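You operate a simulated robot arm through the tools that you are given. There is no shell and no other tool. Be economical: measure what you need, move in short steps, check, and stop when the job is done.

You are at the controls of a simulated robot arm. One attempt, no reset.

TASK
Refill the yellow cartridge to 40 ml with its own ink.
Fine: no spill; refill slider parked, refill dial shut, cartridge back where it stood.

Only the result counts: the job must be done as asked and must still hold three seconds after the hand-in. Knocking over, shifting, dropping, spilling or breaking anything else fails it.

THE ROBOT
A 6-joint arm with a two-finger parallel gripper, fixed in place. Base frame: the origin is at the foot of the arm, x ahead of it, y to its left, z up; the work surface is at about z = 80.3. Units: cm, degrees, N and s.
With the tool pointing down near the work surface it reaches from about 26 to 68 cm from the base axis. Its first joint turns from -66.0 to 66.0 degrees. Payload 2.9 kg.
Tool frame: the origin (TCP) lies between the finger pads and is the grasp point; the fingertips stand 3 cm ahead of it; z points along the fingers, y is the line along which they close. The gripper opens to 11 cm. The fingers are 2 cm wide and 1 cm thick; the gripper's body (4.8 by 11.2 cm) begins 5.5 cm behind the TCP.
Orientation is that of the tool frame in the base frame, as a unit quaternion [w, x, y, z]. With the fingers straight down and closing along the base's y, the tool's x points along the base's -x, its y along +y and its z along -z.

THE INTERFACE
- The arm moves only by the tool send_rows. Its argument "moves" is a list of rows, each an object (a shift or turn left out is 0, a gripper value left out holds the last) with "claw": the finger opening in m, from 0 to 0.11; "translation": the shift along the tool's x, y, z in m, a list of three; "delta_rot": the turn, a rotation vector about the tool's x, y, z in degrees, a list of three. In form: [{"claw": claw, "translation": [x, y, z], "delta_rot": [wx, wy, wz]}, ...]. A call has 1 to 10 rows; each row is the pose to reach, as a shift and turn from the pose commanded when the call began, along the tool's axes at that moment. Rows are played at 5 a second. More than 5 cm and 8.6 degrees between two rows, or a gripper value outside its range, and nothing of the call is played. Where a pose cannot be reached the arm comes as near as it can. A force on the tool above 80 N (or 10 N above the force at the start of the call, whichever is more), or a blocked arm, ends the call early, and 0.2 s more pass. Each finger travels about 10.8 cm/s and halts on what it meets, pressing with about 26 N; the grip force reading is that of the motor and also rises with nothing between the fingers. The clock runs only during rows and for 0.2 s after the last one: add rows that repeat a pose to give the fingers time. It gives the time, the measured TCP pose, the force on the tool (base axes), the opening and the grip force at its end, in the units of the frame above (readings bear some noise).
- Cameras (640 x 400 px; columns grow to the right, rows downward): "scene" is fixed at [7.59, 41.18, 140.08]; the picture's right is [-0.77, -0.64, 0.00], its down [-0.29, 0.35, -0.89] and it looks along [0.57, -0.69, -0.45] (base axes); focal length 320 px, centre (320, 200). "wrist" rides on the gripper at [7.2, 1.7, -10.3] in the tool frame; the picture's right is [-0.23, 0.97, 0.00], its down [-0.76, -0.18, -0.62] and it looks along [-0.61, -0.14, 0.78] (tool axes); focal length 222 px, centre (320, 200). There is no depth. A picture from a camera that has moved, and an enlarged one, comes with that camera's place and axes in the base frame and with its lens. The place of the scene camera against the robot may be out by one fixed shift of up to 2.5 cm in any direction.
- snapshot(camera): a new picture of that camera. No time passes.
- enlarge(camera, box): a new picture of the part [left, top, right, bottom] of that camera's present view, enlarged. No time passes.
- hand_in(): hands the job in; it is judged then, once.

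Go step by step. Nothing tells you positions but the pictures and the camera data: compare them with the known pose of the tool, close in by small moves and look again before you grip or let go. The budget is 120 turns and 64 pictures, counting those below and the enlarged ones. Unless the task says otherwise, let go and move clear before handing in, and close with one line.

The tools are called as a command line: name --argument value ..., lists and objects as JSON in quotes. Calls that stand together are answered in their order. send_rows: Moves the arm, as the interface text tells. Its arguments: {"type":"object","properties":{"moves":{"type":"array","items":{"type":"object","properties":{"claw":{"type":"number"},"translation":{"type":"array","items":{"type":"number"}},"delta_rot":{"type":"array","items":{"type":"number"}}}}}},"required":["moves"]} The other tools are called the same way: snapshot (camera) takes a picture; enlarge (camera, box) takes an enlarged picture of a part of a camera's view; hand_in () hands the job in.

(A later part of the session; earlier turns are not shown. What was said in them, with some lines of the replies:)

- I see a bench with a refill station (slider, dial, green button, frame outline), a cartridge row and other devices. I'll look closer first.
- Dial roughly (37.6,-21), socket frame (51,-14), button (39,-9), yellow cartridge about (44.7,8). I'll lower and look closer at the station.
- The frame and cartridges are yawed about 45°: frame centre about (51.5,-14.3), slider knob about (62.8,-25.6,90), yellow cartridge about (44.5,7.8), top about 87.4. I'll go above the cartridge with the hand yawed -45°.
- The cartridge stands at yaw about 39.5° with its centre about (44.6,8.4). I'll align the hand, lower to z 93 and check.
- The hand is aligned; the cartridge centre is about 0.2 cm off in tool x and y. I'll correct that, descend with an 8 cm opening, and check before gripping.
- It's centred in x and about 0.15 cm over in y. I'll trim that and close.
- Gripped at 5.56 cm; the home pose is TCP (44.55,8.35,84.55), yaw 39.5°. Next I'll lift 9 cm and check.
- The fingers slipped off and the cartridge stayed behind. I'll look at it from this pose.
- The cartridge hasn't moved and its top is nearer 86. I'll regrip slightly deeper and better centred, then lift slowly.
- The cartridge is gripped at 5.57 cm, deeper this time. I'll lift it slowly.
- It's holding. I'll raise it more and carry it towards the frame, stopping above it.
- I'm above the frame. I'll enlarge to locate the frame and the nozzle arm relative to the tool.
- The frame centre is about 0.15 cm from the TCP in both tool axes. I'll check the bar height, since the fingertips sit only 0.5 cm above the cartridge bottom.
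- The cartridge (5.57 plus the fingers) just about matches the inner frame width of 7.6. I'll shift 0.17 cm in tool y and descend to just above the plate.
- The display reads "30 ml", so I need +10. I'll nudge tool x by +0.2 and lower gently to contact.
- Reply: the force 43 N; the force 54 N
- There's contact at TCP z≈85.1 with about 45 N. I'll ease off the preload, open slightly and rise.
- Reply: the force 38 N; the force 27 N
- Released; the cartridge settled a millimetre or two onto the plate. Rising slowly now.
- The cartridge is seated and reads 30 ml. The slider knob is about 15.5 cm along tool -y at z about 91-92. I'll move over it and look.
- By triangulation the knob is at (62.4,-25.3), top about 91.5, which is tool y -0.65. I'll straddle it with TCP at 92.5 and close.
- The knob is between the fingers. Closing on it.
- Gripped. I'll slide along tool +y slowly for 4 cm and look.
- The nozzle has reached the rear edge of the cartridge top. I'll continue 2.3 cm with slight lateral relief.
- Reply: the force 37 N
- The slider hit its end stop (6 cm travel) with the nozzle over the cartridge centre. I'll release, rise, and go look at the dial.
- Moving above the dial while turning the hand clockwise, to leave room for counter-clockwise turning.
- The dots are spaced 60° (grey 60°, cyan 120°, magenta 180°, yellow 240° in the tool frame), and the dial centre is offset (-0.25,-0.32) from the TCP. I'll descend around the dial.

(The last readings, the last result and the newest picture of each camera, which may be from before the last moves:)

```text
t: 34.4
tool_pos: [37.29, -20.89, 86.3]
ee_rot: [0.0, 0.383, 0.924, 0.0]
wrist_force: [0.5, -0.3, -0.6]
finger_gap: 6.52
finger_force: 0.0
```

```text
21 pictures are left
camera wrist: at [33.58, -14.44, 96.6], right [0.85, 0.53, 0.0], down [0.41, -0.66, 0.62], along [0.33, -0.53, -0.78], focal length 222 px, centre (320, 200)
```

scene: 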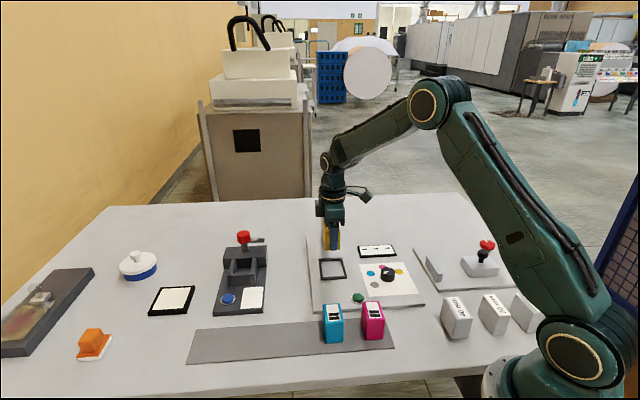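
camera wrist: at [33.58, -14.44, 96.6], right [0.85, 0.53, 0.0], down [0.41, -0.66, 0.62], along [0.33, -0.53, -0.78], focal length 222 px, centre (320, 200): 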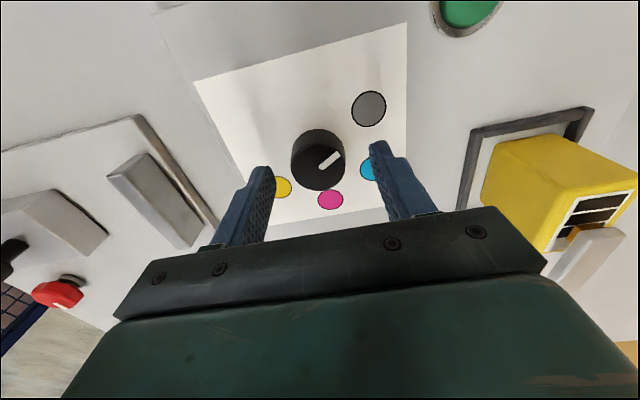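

Small trim, then descend to TCP 85.0 and grip the dial.

send_rows --moves '[{"translation": [-0.0015, -0.0013, 0.006]}, {"translation": [-0.0015, -0.0013, 0.012]}, {"translation": [-0.0015, -0.0013, 0.012]}, {"claw": 0.045, "translation": [-0.0015, -0.0013, 0.012]}, {"claw": 0.035, "translation": [-0.0015, -0.0013, 0.012]}, {"claw": 0.03, "translation": [-0.0015, -0.0013, 0.012]}, {"claw": 0.02, "translation": [-0.0015, -0.0013, 0.012]}, {"claw": 0.02, "translation": [-0.0015, -0.0013, 0.012]}]'

enlarge --camera "wrist" --box '[220, 80, 440, 240]'

```text
t: 36.2
tool_pos: [37.52, -21.19, 85.11]
ee_rot: [-0.001, 0.382, 0.924, 0.0]
wrist_force: [2.5, 0.6, -4.6]
finger_gap: 3.87
finger_force: 44.7
```

```text
2.50 times, centred on (330, 160) of wrist
camera zoom: at [33.66, -14.81, 95.33], right [0.85, 0.53, 0.0], down [0.41, -0.66, 0.62], along [0.33, -0.53, -0.78], focal length 555 px, centre (295, 300)
```

zoom: 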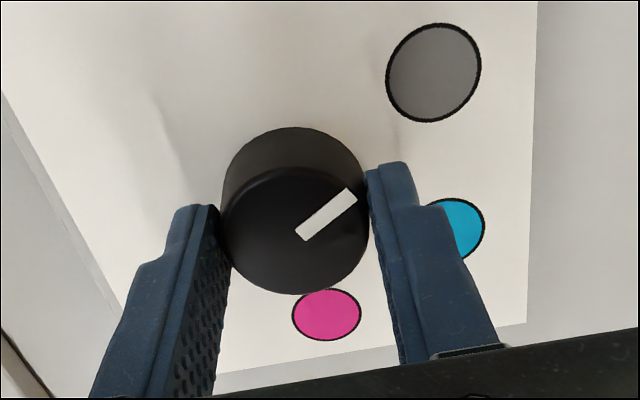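

The dial is gripped (3.87). I'll try a small counter-clockwise turn, away from cyan.

send_rows --moves '[{"delta_rot": [0, 0, -4]}, {"delta_rot": [0, 0, -8]}, {"delta_rot": [0, 0, -8]}]'

enlarge --camera "wrist" --box '[220, 80, 440, 240]'

```text
t: 37.0
tool_pos: [37.59, -21.26, 85.06]
ee_rot: [0.001, 0.317, 0.948, -0.001]
wrist_force: [1.8, 0.1, 12.7]
finger_gap: 3.84
finger_force: 45.0
```

```text
2.50 times, centred on (330, 160) of wrist
camera zoom: at [32.89, -15.47, 95.33], right [0.77, 0.64, 0.0], down [0.5, -0.6, 0.62], along [0.4, -0.48, -0.78], focal length 555 px, centre (295, 300)
```

zoom: 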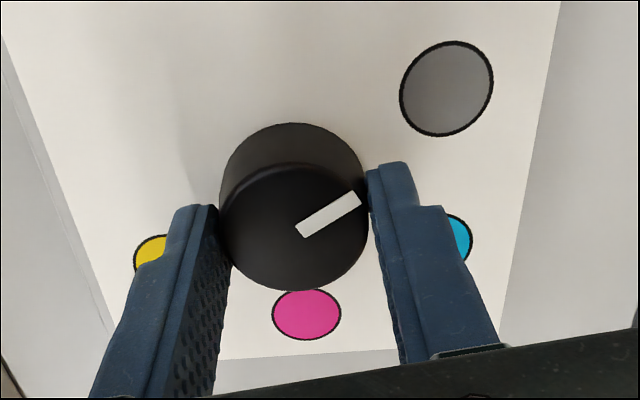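

Counter-clockwise is blocked (the dial stayed and the grip slipped), so grey is the end stop and only clockwise works. I'll open, turn the hand back about 97°, and regrip so one sweep can cover 180°.

send_rows --moves '[{"claw": 0.055}, {"claw": 0.065}, {"delta_rot": [0, 0, -8.5]}, {"delta_rot": [0, 0, -17]}, {"delta_rot": [0, 0, -25.5]}, {"delta_rot": [0, 0, -34]}, {"delta_rot": [0, 0, -42.5]}, {"delta_rot": [0, 0, -51]}, {"delta_rot": [0, 0, -51]}]'

send_rows --moves '[{"delta_rot": [0, 0, -8.5]}, {"delta_rot": [0, 0, -17]}, {"delta_rot": [0, 0, -25.5]}, {"delta_rot": [0, 0, -34]}, {"delta_rot": [0, 0, -42.5]}, {"delta_rot": [0, 0, -46]}, {"delta_rot": [0, 0, -46]}]'

snapshot --camera "wrist"

```text
t: 39.0
tool_pos: [37.65, -21.32, 85.04]
ee_rot: [-0.001, -0.122, 0.993, 0.001]
wrist_force: [0.8, 0.8, 0.4]
finger_gap: 6.51
finger_force: 0.0
```

```text
t: 40.6
tool_pos: [37.64, -21.11, 85.05]
ee_rot: [0.0, -0.501, 0.866, 0.0]
wrist_force: [0.4, -0.5, 0.2]
finger_gap: 6.5
finger_force: 0.1
```

```text
18 pictures are left
camera wrist: at [32.6, -26.53, 95.21], right [-0.73, 0.68, 0.0], down [0.53, 0.57, 0.62], along [0.43, 0.46, -0.78], focal length 222 px, centre (320, 200)
```

wrist: 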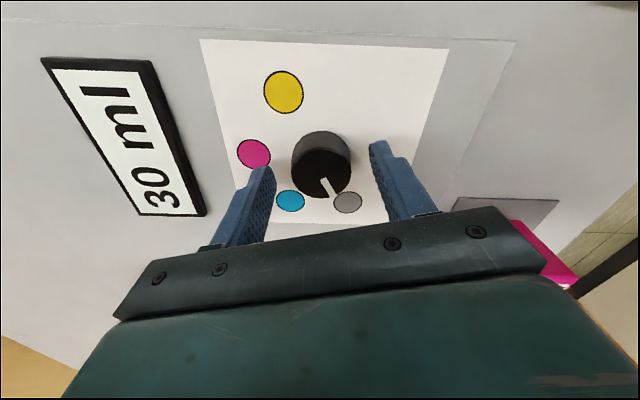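

The pointer is on grey and the hand is at 60° counter-clockwise. Gripping, then sweeping 90° clockwise past cyan to the gap between cyan and magenta.

send_rows --moves '[{"claw": 0.05, "translation": [0.001, 0, 0]}, {"claw": 0.038, "translation": [0.001, 0, 0]}, {"claw": 0.025, "translation": [0.001, 0, 0]}, {"claw": 0.015, "translation": [0.001, 0, 0]}, {"claw": 0.01, "translation": [0.001, 0, 0]}]'

send_rows --moves '[{"delta_rot": [0, 0, 8.5]}, {"delta_rot": [0, 0, 17]}, {"delta_rot": [0, 0, 25.5]}, {"delta_rot": [0, 0, 34]}, {"delta_rot": [0, 0, 42.5]}, {"delta_rot": [0, 0, 51]}, {"delta_rot": [0, 0, 59.5]}, {"delta_rot": [0, 0, 68]}, {"delta_rot": [0, 0, 76.5]}, {"delta_rot": [0, 0, 85]}]'

snapshot --camera "wrist"

enlarge --camera "scene" --box '[295, 215, 435, 315]'

```text
t: 41.8
tool_pos: [37.51, -21.31, 84.97]
ee_rot: [0.0, -0.5, 0.866, 0.001]
wrist_force: [-4.3, 4.4, 0.4]
finger_gap: 3.85
finger_force: 44.4
```

```text
t: 44.0
tool_pos: [37.47, -21.18, 84.99]
ee_rot: [-0.001, 0.217, 0.976, 0.002]
wrist_force: [-2.2, 19.1, -19.0]
finger_gap: 3.87
finger_force: 44.7
```

```text
17 pictures are left
camera wrist: at [31.74, -16.56, 95.32], right [0.62, 0.79, 0.0], down [0.62, -0.49, 0.62], along [0.49, -0.38, -0.78], focal length 222 px, centre (320, 200)
```

wrist: 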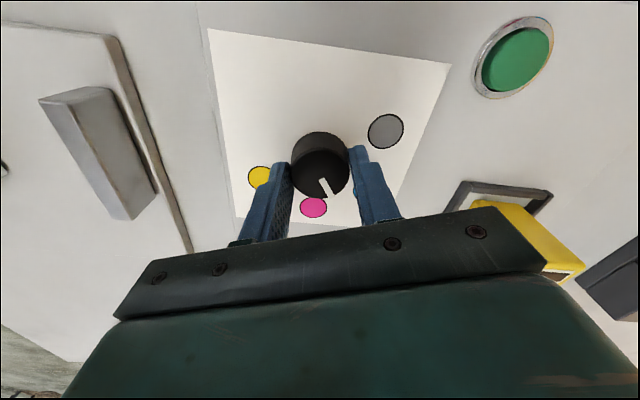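

```text
4.00 times, centred on (365, 265) of scene
camera zoom: at [7.6, 41.21, 140.07], right [-0.77, -0.64, 0.0], down [-0.29, 0.35, -0.89], along [0.57, -0.69, -0.45], focal length 1280 px, centre (140, -60)
```

zoom: 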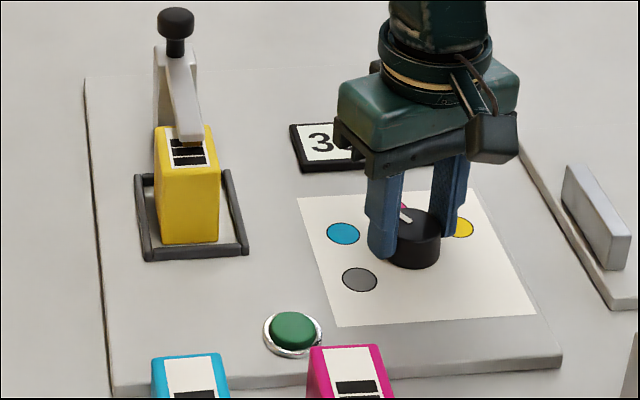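

The dial now points between cyan and magenta and the display still starts with "3". I'll sweep the remaining 95° to yellow.

send_rows --moves '[{"delta_rot": [0, 0, 8.5]}, {"delta_rot": [0, 0, 17]}, {"delta_rot": [0, 0, 25.5]}, {"delta_rot": [0, 0, 34]}, {"delta_rot": [0, 0, 42.5]}, {"delta_rot": [0, 0, 51]}, {"delta_rot": [0, 0, 59.5]}, {"delta_rot": [0, 0, 68]}, {"delta_rot": [0, 0, 76.5]}, {"delta_rot": [0, 0, 84.5]}]'

snapshot --camera "wrist"

```text
t: 46.2
tool_pos: [37.45, -21.31, 85.03]
ee_rot: [0.0, 0.818, 0.576, 0.001]
wrist_force: [2.3, 17.3, -11.4]
finger_gap: 3.82
finger_force: 45.6
```

```text
15 pictures are left
camera wrist: at [41.55, -14.9, 95.32], right [0.84, -0.54, 0.0], down [-0.42, -0.66, 0.62], along [-0.34, -0.52, -0.78], focal length 222 px, centre (320, 200)
```

wrist: 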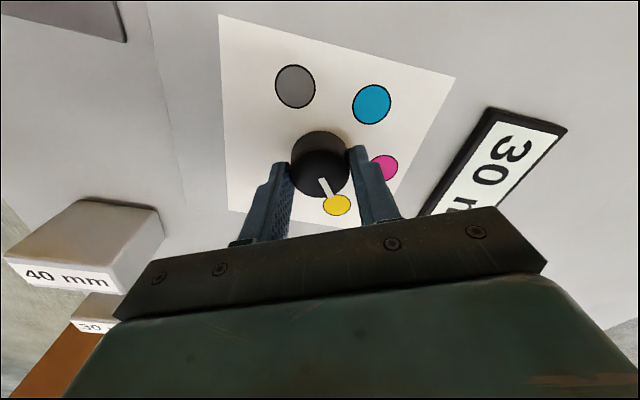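

It still shows 30 and the pointer is almost on yellow. I'll add the last few degrees.

send_rows --moves '[{"delta_rot": [0, 0, 5]}, {"delta_rot": [0, 0, 10]}, {"delta_rot": [0, 0, 10]}]'

snapshot --camera "wrist"

```text
t: 47.0
tool_pos: [37.45, -21.34, 85.09]
ee_rot: [0.0, 0.864, 0.504, 0.0]
wrist_force: [-4.3, 12.7, -0.6]
finger_gap: 3.83
finger_force: 45.7
```

```text
14 pictures are left
camera wrist: at [42.56, -15.76, 95.31], right [0.74, -0.68, 0.0], down [-0.53, -0.58, 0.62], along [-0.42, -0.46, -0.78], focal length 222 px, centre (320, 200)
```

wrist: 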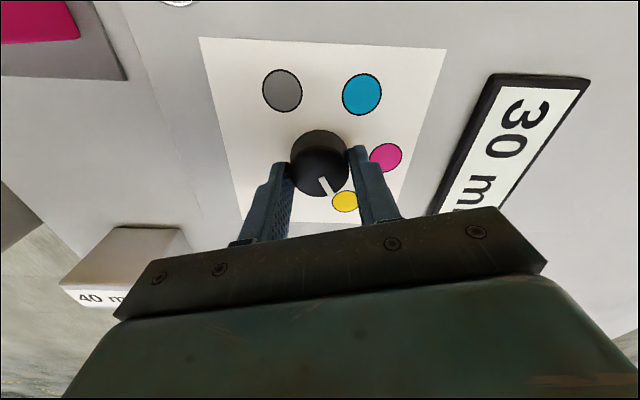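

enlarge --camera "wrist" --box '[250, 100, 410, 220]'

```text
3.33 times, centred on (330, 160) of wrist
camera zoom: at [42.56, -15.76, 95.31], right [0.74, -0.68, 0.0], down [-0.53, -0.58, 0.62], along [-0.42, -0.46, -0.78], focal length 740 px, centre (287, 333)
```

zoom: 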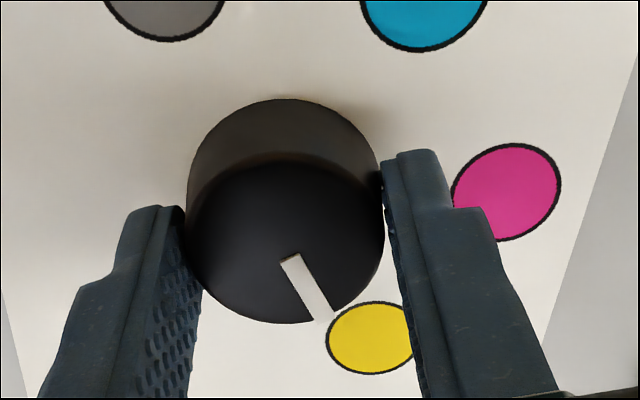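

The pointer is on yellow and nothing flows on its own, so the green button must dispense. I'll release the dial and go above the button at about (39.3,-9.6) with the fingers closed.

send_rows --moves '[{"claw": 0.05}, {"claw": 0.06}, {"translation": [0, 0, -0.03]}, {"translation": [0, 0, -0.06]}, {"claw": 0.03, "translation": [0.035, -0.014, -0.065]}, {"claw": 0.01, "translation": [0.075, -0.029, -0.065]}, {"claw": 0.0, "translation": [0.11, -0.043, -0.065]}, {"claw": 0.0, "translation": [0.11, -0.043, -0.065]}]'

snapshot --camera "wrist"

```text
t: 48.8
tool_pos: [39.16, -9.6, 91.69]
ee_rot: [0.001, 0.864, 0.504, -0.001]
wrist_force: [0.0, 0.4, -0.8]
finger_gap: 0.0
finger_force: 26.0
```

```text
12 pictures are left
camera wrist: at [44.39, -3.93, 102.01], right [0.74, -0.68, 0.0], down [-0.53, -0.58, 0.62], along [-0.42, -0.46, -0.78], focal length 222 px, centre (320, 200)
```

wrist: 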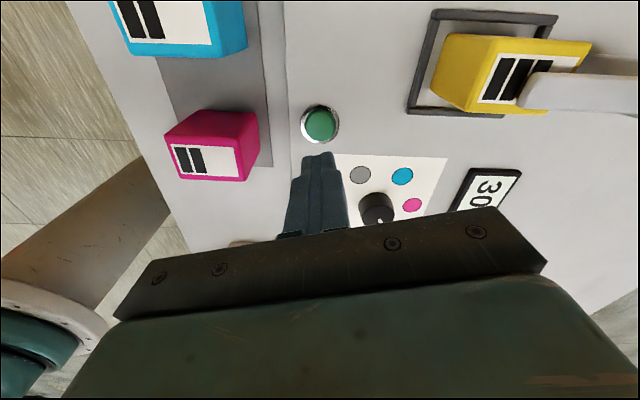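

The button is 0.4/0.2 cm off in tool x/y. I'll align and descend to just above it, then do one short press.

send_rows --moves '[{"translation": [0.004, 0.002, 0.02]}, {"translation": [0.004, 0.002, 0.045]}, {"translation": [0.004, 0.002, 0.055]}, {"translation": [0.004, 0.002, 0.055]}]'

send_rows --moves '[{"translation": [0, 0, 0.003]}, {"translation": [0, 0, 0.006]}, {"translation": [0, 0, 0.008]}, {"translation": [0, 0, -0.002]}]'

snapshot --camera "scene"

```text
t: 49.8
tool_pos: [39.49, -9.58, 86.11]
ee_rot: [0.0, 0.864, 0.504, 0.0]
wrist_force: [0.3, 0.3, -1.1]
finger_gap: 0.0
finger_force: 25.9
```

```text
t: 50.8
tool_pos: [39.36, -9.39, 86.12]
ee_rot: [-0.001, 0.864, 0.504, 0.0]
wrist_force: [-0.2, 0.3, 0.0]
finger_gap: 0.0
finger_force: 26.1
```

```text
11 pictures are left
```

scene: 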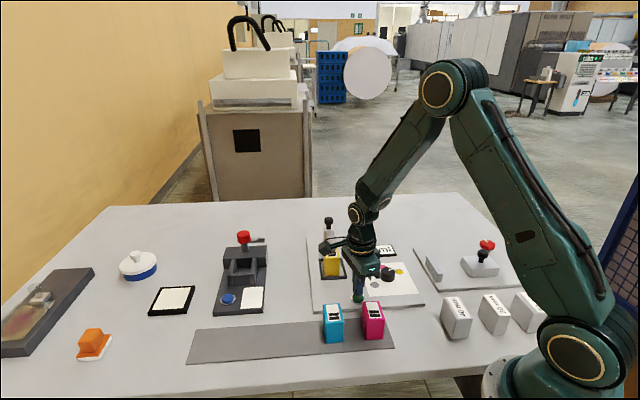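

snapshot --camera "wrist"

```text
10 pictures are left
camera wrist: at [44.51, -3.8, 96.37], right [0.74, -0.68, 0.0], down [-0.53, -0.58, 0.62], along [-0.42, -0.46, -0.78], focal length 222 px, centre (320, 200)
```

wrist: 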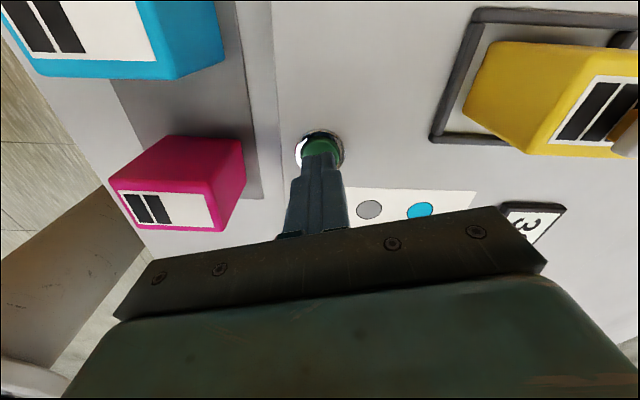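

The tens digit is still 3, so the press may not have engaged. I'll press again, reading the force at the bottom.

send_rows --moves '[{"translation": [0, 0, 0.006]}, {"translation": [0, 0, 0.01]}]'

```text
t: 51.4
tool_pos: [39.4, -9.41, 85.33]
ee_rot: [0.0, 0.863, 0.504, 0.0]
wrist_force: [-0.4, 0.9, 0.1]
finger_gap: 0.0
finger_force: 25.8
```

send_rows --moves '[{"translation": [0, 0, 0.002]}]'

send_rows --moves '[{"translation": [0, 0, 0.002]}]'

```text
t: 51.8
tool_pos: [39.35, -9.5, 84.94]
ee_rot: [0.0, 0.864, 0.503, -0.001]
wrist_force: [-1.2, 0.6, 0.8]
finger_gap: 0.02
finger_force: 26.2
```

```text
t: 52.2
tool_pos: [39.45, -9.36, 84.87]
ee_rot: [-0.001, 0.864, 0.504, 0.001]
wrist_force: [-1.4, -0.8, 2.0]
finger_gap: 0.0
finger_force: 26.3
```

send_rows --moves '[{"translation": [0, 0, 0.0015]}]'

```text
t: 52.6
tool_pos: [39.43, -9.43, 84.68]
ee_rot: [0.001, 0.864, 0.504, 0.0]
wrist_force: [-0.7, -1.5, 5.2]
finger_gap: 0.01
finger_force: 26.3
```

send_rows --moves '[{"translation": [0, 0, 0.0015]}, {"translation": [0, 0, 0.003]}, {"translation": [0, 0, -0.006]}]'

enlarge --camera "scene" --box '[310, 225, 430, 315]'

```text
t: 53.4
tool_pos: [39.46, -9.47, 85.3]
ee_rot: [0.0, 0.864, 0.504, 0.0]
wrist_force: [-0.4, 0.3, -0.1]
finger_gap: 0.02
finger_force: 26.2
```

```text
4.44 times, centred on (370, 270) of scene
camera zoom: at [7.59, 41.18, 140.08], right [-0.77, -0.64, 0.0], down [-0.29, 0.35, -0.89], along [0.57, -0.69, -0.45], focal length 1422 px, centre (98, -111)
```

zoom: 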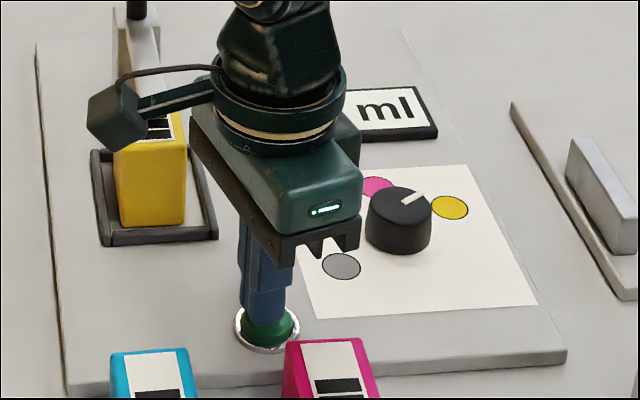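

The hand hides the digits. I'll turn it 25° so the wrist camera can see the display from here.

send_rows --moves '[{"delta_rot": [0, 0, 8.4]}, {"delta_rot": [0, 0, 16.8]}, {"delta_rot": [0, 0, 25]}, {"delta_rot": [0, 0, 25]}]'

snapshot --camera "wrist"

```text
t: 54.4
tool_pos: [39.5, -9.41, 85.28]
ee_rot: [0.001, 0.953, 0.304, 0.0]
wrist_force: [-0.6, -0.2, -0.2]
finger_gap: 0.01
finger_force: 25.7
```

```text
8 pictures are left
camera wrist: at [46.57, -6.49, 95.57], right [0.38, -0.93, 0.0], down [-0.72, -0.3, 0.62], along [-0.58, -0.24, -0.78], focal length 222 px, centre (320, 200)
```

wrist: 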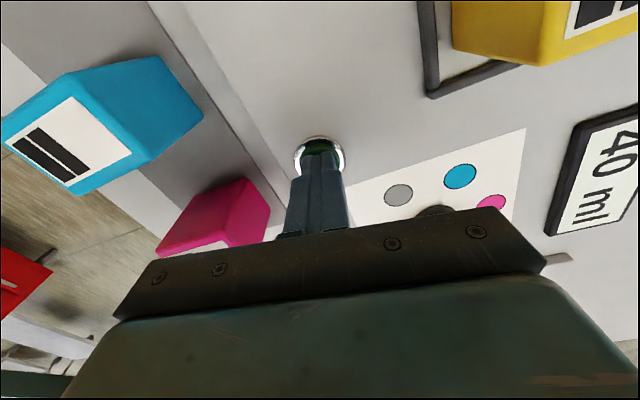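

The display reads 40 ml. Next I'll lift off and go back to the dial at (37.5,-21.25), arriving at the same grip yaw.

send_rows --moves '[{"translation": [0, 0, -0.03]}, {"translation": [0, 0, -0.065], "delta_rot": [0, 0, -4]}, {"claw": 0.03, "translation": [-0.028, 0.028, -0.065], "delta_rot": [0, 0, -11]}, {"claw": 0.06, "translation": [-0.056, 0.057, -0.065], "delta_rot": [0, 0, -18]}, {"claw": 0.065, "translation": [-0.0845, 0.0854, -0.065], "delta_rot": [0, 0, -25]}, {"translation": [-0.0845, 0.0854, -0.065], "delta_rot": [0, 0, -25]}, {"translation": [-0.0845, 0.0854, -0.065], "delta_rot": [0, 0, -25]}]'

```text
t: 56.0
tool_pos: [37.57, -21.35, 91.62]
ee_rot: [0.001, 0.864, 0.504, 0.0]
wrist_force: [-0.3, 0.1, 0.1]
finger_gap: 6.5
finger_force: 0.1
```

Over the dial at the earlier pose, I'll descend, grip, and sweep back counter-clockwise.

send_rows --moves '[{"translation": [0, 0, 0.03]}, {"translation": [0, 0, 0.055]}, {"translation": [0, 0, 0.066]}, {"translation": [0, 0, 0.066]}, {"claw": 0.05, "translation": [0, 0, 0.066]}, {"claw": 0.038, "translation": [0, 0, 0.066]}, {"claw": 0.025, "translation": [0, 0, 0.066]}, {"claw": 0.015, "translation": [0, 0, 0.066]}, {"claw": 0.01, "translation": [0, 0, 0.066]}]'

send_rows --moves '[{"delta_rot": [0, 0, -8.5]}, {"delta_rot": [0, 0, -17]}, {"delta_rot": [0, 0, -25.5]}, {"delta_rot": [0, 0, -34]}, {"delta_rot": [0, 0, -42.5]}, {"delta_rot": [0, 0, -51]}, {"delta_rot": [0, 0, -59.5]}, {"delta_rot": [0, 0, -68]}, {"delta_rot": [0, 0, -76.5]}, {"delta_rot": [0, 0, -85]}]'

send_rows --moves '[{"delta_rot": [0, 0, -8.5]}, {"delta_rot": [0, 0, -17]}, {"delta_rot": [0, 0, -25.5]}, {"delta_rot": [0, 0, -34]}, {"delta_rot": [0, 0, -42.5]}, {"delta_rot": [0, 0, -51]}, {"delta_rot": [0, 0, -59.5]}, {"delta_rot": [0, 0, -68]}, {"delta_rot": [0, 0, -76.5]}, {"delta_rot": [0, 0, -85]}]'

send_rows --moves '[{"delta_rot": [0, 0, -6]}, {"delta_rot": [0, 0, -12]}, {"delta_rot": [0, 0, -17]}, {"delta_rot": [0, 0, -17]}]'

```text
t: 58.0
tool_pos: [37.6, -21.01, 85.11]
ee_rot: [-0.001, 0.864, 0.504, -0.001]
wrist_force: [-12.4, 7.6, -0.1]
finger_gap: 3.83
finger_force: 45.1
```

```text
t: 60.2
tool_pos: [37.39, -21.14, 84.98]
ee_rot: [-0.004, 0.295, 0.956, 0.001]
wrist_force: [-18.7, 15.9, 15.9]
finger_gap: 3.83
finger_force: 44.8
```

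```text
t: 62.4
tool_pos: [37.53, -21.3, 85.08]
ee_rot: [-0.002, -0.427, 0.904, 0.001]
wrist_force: [-17.8, -1.1, -8.4]
finger_gap: 3.8
finger_force: 45.0
```

```text
t: 63.4
tool_pos: [37.54, -21.2, 85.19]
ee_rot: [0.0, -0.556, 0.831, 0.002]
wrist_force: [-13.8, 1.4, -18.0]
finger_gap: 3.82
finger_force: 45.1
```

The dial should be against its grey stop. Releasing, rising and verifying.

send_rows --moves '[{"claw": 0.05}, {"claw": 0.06}, {"claw": 0.065, "translation": [0, 0, -0.03]}, {"translation": [0, 0, -0.07]}, {"translation": [0, 0, -0.11]}, {"translation": [0, 0, -0.155]}, {"translation": [0, 0, -0.155]}]'

snapshot --camera "wrist"

```text
t: 65.0
tool_pos: [37.53, -21.2, 100.48]
ee_rot: [0.0, -0.555, 0.832, 0.0]
wrist_force: [-0.1, 0.5, 0.4]
finger_gap: 6.51
finger_force: 0.0
```

```text
7 pictures are left
camera wrist: at [33.29, -27.14, 110.79], right [-0.81, 0.58, 0.0], down [0.46, 0.64, 0.62], along [0.36, 0.51, -0.78], focal length 222 px, centre (320, 200)
```

wrist: 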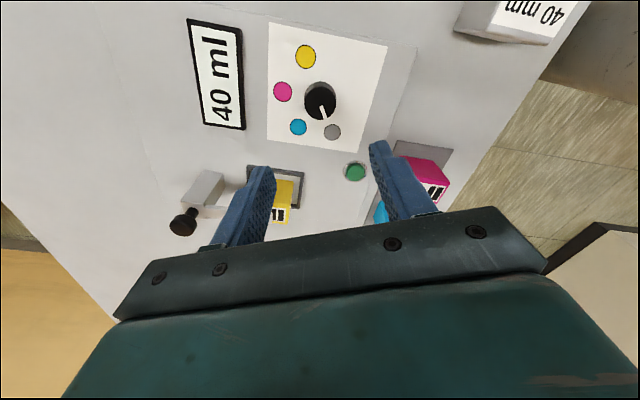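

The dial is back on grey and the display shows 40 ml. Next is the slider knob at about (58,-21.25), with the hand yaw at 45°.

send_rows --moves '[{"claw": 0.06, "translation": [-0.015, -0.036, 0], "delta_rot": [0, 0, 4]}, {"translation": [-0.031, -0.076, 0], "delta_rot": [0, 0, 9]}, {"translation": [-0.047, -0.115, 0], "delta_rot": [0, 0, 14]}, {"translation": [-0.063, -0.153, 0], "delta_rot": [0, 0, 19]}, {"translation": [-0.0779, -0.189, 0], "delta_rot": [0, 0, 22.5]}, {"translation": [-0.0779, -0.189, 0], "delta_rot": [0, 0, 22.5]}]'

snapshot --camera "wrist"

```text
t: 66.4
tool_pos: [58.07, -21.42, 100.51]
ee_rot: [0.0, -0.382, 0.924, 0.0]
wrist_force: [-0.6, 0.7, 0.1]
finger_gap: 6.0
finger_force: 0.0
```

```text
6 pictures are left
camera wrist: at [51.9, -25.3, 110.72], right [-0.53, 0.85, 0.0], down [0.66, 0.41, 0.62], along [0.53, 0.33, -0.78], focal length 222 px, centre (320, 200)
```

wrist: 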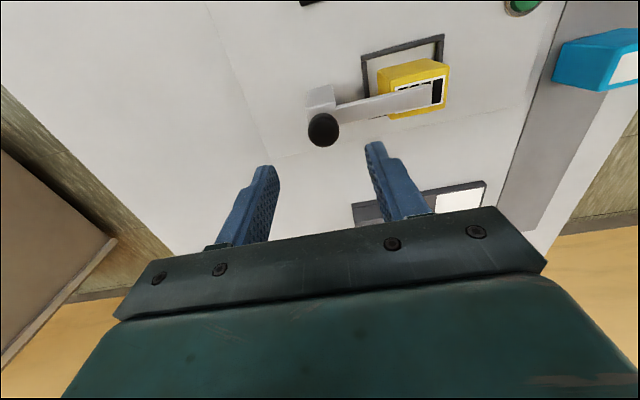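

The knob is 0.3 cm along tool +y. I'll trim, descend, grip and slide back.

send_rows --moves '[{"translation": [-0.001, 0.0025, 0.03]}, {"translation": [-0.001, 0.0025, 0.06]}, {"translation": [-0.001, 0.0025, 0.08]}, {"translation": [-0.001, 0.0025, 0.08]}, {"claw": 0.035, "translation": [-0.001, 0.0025, 0.08]}, {"claw": 0.025, "translation": [-0.001, 0.0025, 0.08]}, {"claw": 0.02, "translation": [-0.001, 0.0025, 0.08]}, {"claw": 0.015, "translation": [-0.001, 0.0025, 0.08]}]'

send_rows --moves '[{"translation": [0, -0.005, 0]}, {"translation": [0, -0.012, 0]}, {"translation": [-0.001, -0.02, 0]}, {"translation": [-0.001, -0.028, 0]}, {"translation": [-0.001, -0.036, 0]}, {"translation": [-0.0015, -0.044, 0]}, {"translation": [-0.0015, -0.051, 0]}, {"translation": [-0.002, -0.055, 0]}, {"translation": [-0.002, -0.055, 0]}]'

```text
t: 68.2
tool_pos: [58.18, -21.11, 92.83]
ee_rot: [-0.001, -0.382, 0.924, 0.0]
wrist_force: [1.1, 0.7, -2.0]
finger_gap: 2.75
finger_force: 44.9
```

```text
t: 70.2
tool_pos: [61.77, -25.03, 92.67]
ee_rot: [0.0, -0.381, 0.925, 0.0]
wrist_force: [-17.0, -15.2, 6.2]
finger_gap: 2.77
finger_force: 45.1
```

Nearly parked; I'll relieve the lateral force and push the last 0.6 cm to the stop.

send_rows --moves '[{"translation": [0.002, -0.002, 0]}, {"translation": [0.002, -0.005, 0]}, {"translation": [0.002, -0.007, 0]}, {"translation": [0.002, -0.007, 0]}]'

```text
t: 71.2
tool_pos: [62.36, -25.4, 92.72]
ee_rot: [0.0, -0.383, 0.924, 0.001]
wrist_force: [-20.0, -6.9, 7.1]
finger_gap: 2.77
finger_force: 44.9
```

send_rows --moves '[{"translation": [0.001, -0.002, 0]}, {"translation": [0.001, -0.003, 0]}, {"translation": [0.001, -0.003, 0]}]'

```text
t: 72.0
tool_pos: [62.32, -25.38, 92.74]
ee_rot: [-0.003, -0.386, 0.923, 0.003]
wrist_force: [-29.4, 19.2, 9.5]
finger_gap: 2.73
finger_force: 44.8
```

It's against the park stop. Easing off, releasing and rising.

send_rows --moves '[{"translation": [0, 0.002, 0]}, {"claw": 0.03, "translation": [0, 0.0025, 0]}, {"claw": 0.045, "translation": [0, 0.0025, 0]}, {"claw": 0.055, "translation": [0, 0.0025, 0]}, {"claw": 0.06, "translation": [0, 0.0025, -0.015]}, {"translation": [0, 0.0025, -0.04]}, {"translation": [0, 0.0025, -0.07]}, {"translation": [0, 0.0025, -0.07]}]'

```text
t: 73.8
tool_pos: [61.86, -24.91, 99.42]
ee_rot: [-0.001, -0.382, 0.924, 0.001]
wrist_force: [-0.5, 0.6, -0.4]
finger_gap: 6.01
finger_force: 0.1
out of reach, approached as far as the arm can: row 7, 8
```

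Now back over the cartridge in the frame.

send_rows --moves '[{"claw": 0.07, "translation": [0, 0.04, 0]}, {"translation": [0, 0.08, 0]}, {"translation": [0, 0.12, 0]}, {"translation": [0, 0.149, 0.02]}, {"translation": [0, 0.149, 0.03]}, {"translation": [0, 0.149, 0.03]}]'

snapshot --camera "wrist"

```text
t: 75.2
tool_pos: [51.1, -14.57, 96.47]
ee_rot: [0.0, -0.383, 0.924, 0.0]
wrist_force: [0.3, -0.9, -0.6]
finger_gap: 7.03
finger_force: 0.0
```

```text
5 pictures are left
camera wrist: at [44.9, -18.4, 106.66], right [-0.53, 0.85, 0.0], down [0.66, 0.41, 0.62], along [0.53, 0.33, -0.78], focal length 222 px, centre (320, 200)
```

wrist: 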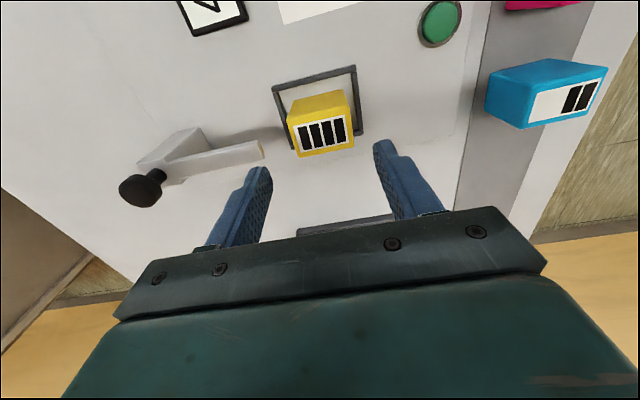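

The cartridge label shows four bars and the slider is parked. I'll align (X -0.3) and descend to grip a little higher than before.

send_rows --moves '[{"claw": 0.068, "translation": [-0.003, 0, 0.02]}, {"translation": [-0.003, 0, 0.05]}, {"translation": [-0.003, 0, 0.08]}, {"translation": [-0.003, 0, 0.1]}, {"translation": [-0.003, 0, 0.108]}, {"translation": [-0.003, 0, 0.108]}]'

send_rows --moves '[{"claw": 0.06}, {"claw": 0.05}, {"claw": 0.03}, {"claw": 0.01}, {"claw": 0.0}, {"claw": 0.0}]'

```text
t: 76.6
tool_pos: [51.48, -14.12, 85.74]
ee_rot: [0.0, -0.383, 0.924, 0.0]
wrist_force: [-0.2, 0.0, 0.0]
finger_gap: 6.8
finger_force: 0.1
```

```text
t: 78.0
tool_pos: [51.41, -14.14, 85.76]
ee_rot: [-0.001, -0.383, 0.924, 0.0]
wrist_force: [0.1, -0.4, 0.3]
finger_gap: 5.57
finger_force: 25.9
```

It's gripped at 5.57. I'll lift slowly and carry it back towards home (44.84,8.58), yaw 39.5°.

send_rows --moves '[{"translation": [0, 0, -0.002]}, {"translation": [0, 0, -0.006]}, {"translation": [0, 0, -0.012]}, {"translation": [0, 0, -0.022]}, {"translation": [0, 0, -0.036]}, {"translation": [0, 0, -0.05]}, {"translation": [0, 0, -0.062]}, {"translation": [0, 0, -0.07]}, {"translation": [0, 0, -0.07]}]'

send_rows --moves '[{"translation": [-0.004, 0.007, 0], "delta_rot": [0, 0, 0.5]}, {"translation": [-0.014, 0.026, 0], "delta_rot": [0, 0, 1]}, {"translation": [-0.027, 0.049, 0], "delta_rot": [0, 0, 1.5]}, {"translation": [-0.041, 0.075, 0], "delta_rot": [0, 0, 2]}, {"translation": [-0.055, 0.1, 0], "delta_rot": [0, 0, 3]}, {"translation": [-0.069, 0.125, 0], "delta_rot": [0, 0, 4]}, {"translation": [-0.083, 0.15, 0], "delta_rot": [0, 0, 5]}, {"translation": [-0.097, 0.175, 0], "delta_rot": [0, 0, 5.5]}, {"translation": [-0.108, 0.195, 0], "delta_rot": [0, 0, 5.5]}, {"translation": [-0.1148, 0.2075, 0], "delta_rot": [0, 0, 5.5]}]'

send_rows --moves '[{"translation": [0, 0, 0]}, {"translation": [0, 0, 0]}]'

```text
t: 80.0
tool_pos: [51.39, -14.2, 92.58]
ee_rot: [0.0, -0.382, 0.924, 0.0]
wrist_force: [-0.1, 0.2, -1.6]
finger_gap: 5.55
finger_force: 26.2
```

```text
t: 82.2
tool_pos: [44.69, 8.66, 92.83]
ee_rot: [0.0, -0.338, 0.941, 0.0]
wrist_force: [-0.9, 0.3, -1.9]
finger_gap: 5.55
finger_force: 26.3
```

```text
t: 82.8
tool_pos: [44.74, 8.64, 92.87]
ee_rot: [0.001, -0.338, 0.941, 0.0]
wrist_force: [-0.3, 0.6, -0.4]
finger_gap: 5.54
finger_force: 25.9
```

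I'm above home at (44.7,8.65), and will lower to just above the strip.

send_rows --moves '[{"translation": [0, 0, 0.01]}, {"translation": [0, 0, 0.03]}, {"translation": [0, 0, 0.05]}, {"translation": [0, 0, 0.065]}, {"translation": [0, 0, 0.073]}, {"translation": [0, 0, 0.077]}, {"translation": [0, 0, 0.077]}]'

send_rows --moves '[{"translation": [0, 0, 0.0015]}, {"translation": [0, 0, 0.003]}]'

enlarge --camera "scene" --box '[250, 290, 370, 360]'

```text
t: 84.4
tool_pos: [44.84, 8.62, 85.02]
ee_rot: [0.001, -0.338, 0.941, 0.0]
wrist_force: [-0.1, 0.5, -0.2]
finger_gap: 5.58
finger_force: 26.2
```

```text
t: 85.0
tool_pos: [44.82, 8.59, 84.82]
ee_rot: [0.0, -0.338, 0.941, 0.0]
wrist_force: [-1.8, -1.0, 3.2]
finger_gap: 5.57
finger_force: 25.9
```

```text
5.33 times, centred on (310, 325) of scene
camera zoom: at [7.58, 41.17, 140.08], right [-0.77, -0.64, 0.0], down [-0.29, 0.35, -0.89], along [0.57, -0.69, -0.45], focal length 1707 px, centre (373, -467)
```

zoom: 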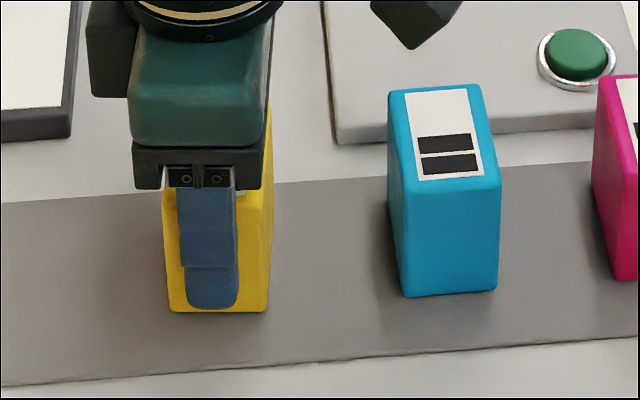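

Contact has begun and the cartridge's pixels match its original place to within 0.5 px. I'll settle it 1 mm, release and rise.

send_rows --moves '[{"translation": [0, 0, 0.0008]}, {"translation": [0, 0, 0.0008]}]'

send_rows --moves '[{"claw": 0.058}, {"claw": 0.062}, {"claw": 0.068}, {"claw": 0.075}, {"claw": 0.075}, {"translation": [0, 0, -0.015]}, {"translation": [0, 0, -0.04]}, {"translation": [0, 0, -0.08]}, {"translation": [0, 0, -0.12]}, {"translation": [0, 0, -0.15]}]'

snapshot --camera "scene"

enlarge --camera "scene" --box '[250, 200, 430, 350]'

```text
t: 85.6
tool_pos: [44.83, 8.6, 84.72]
ee_rot: [0.001, -0.338, 0.941, -0.001]
wrist_force: [-4.5, -3.7, 18.1]
finger_gap: 5.56
finger_force: 26.3
```

```text
t: 87.8
tool_pos: [45.0, 8.47, 99.76]
ee_rot: [0.0, -0.338, 0.941, 0.0]
wrist_force: [-0.6, 1.1, 0.6]
finger_gap: 7.52
finger_force: 0.0
```

```text
3 pictures are left
```

scene: 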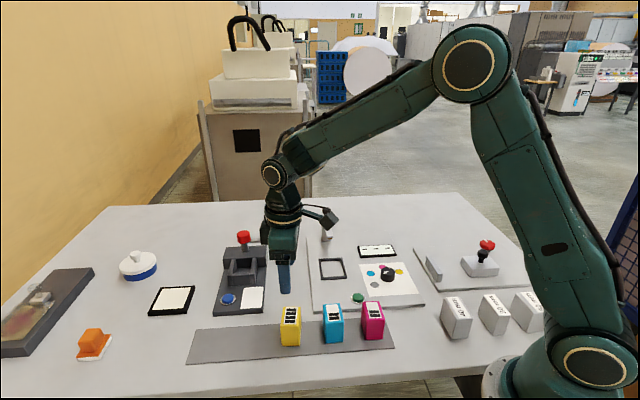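

```text
2.67 times, centred on (340, 275) of scene
camera zoom: at [7.58, 41.17, 140.08], right [-0.77, -0.64, 0.0], down [-0.29, 0.35, -0.89], along [0.57, -0.69, -0.45], focal length 853 px, centre (267, 0)
```

zoom: 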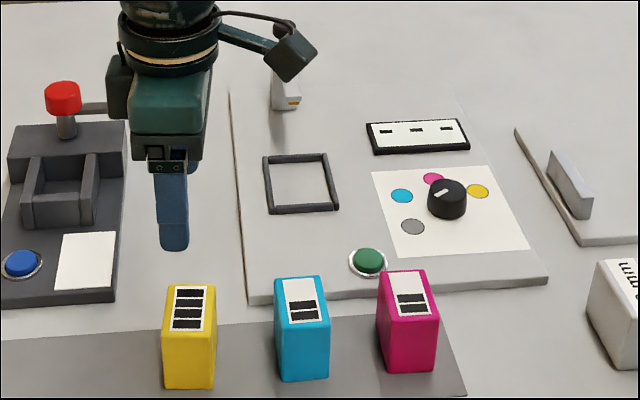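

The yellow cartridge stands back in its place with four bars, the dial is on grey, the slider is parked and the display is back to dashes. Everything else looks undisturbed and the hand is clear, so I'm handing in.

hand_in

```text
The job is handed in.
```

I refilled the yellow cartridge from 30 to 40 ml with yellow ink and put it back where it stood, with the refill slider parked, the dial shut and no spill seen. The judge's verdict isn't in yet.
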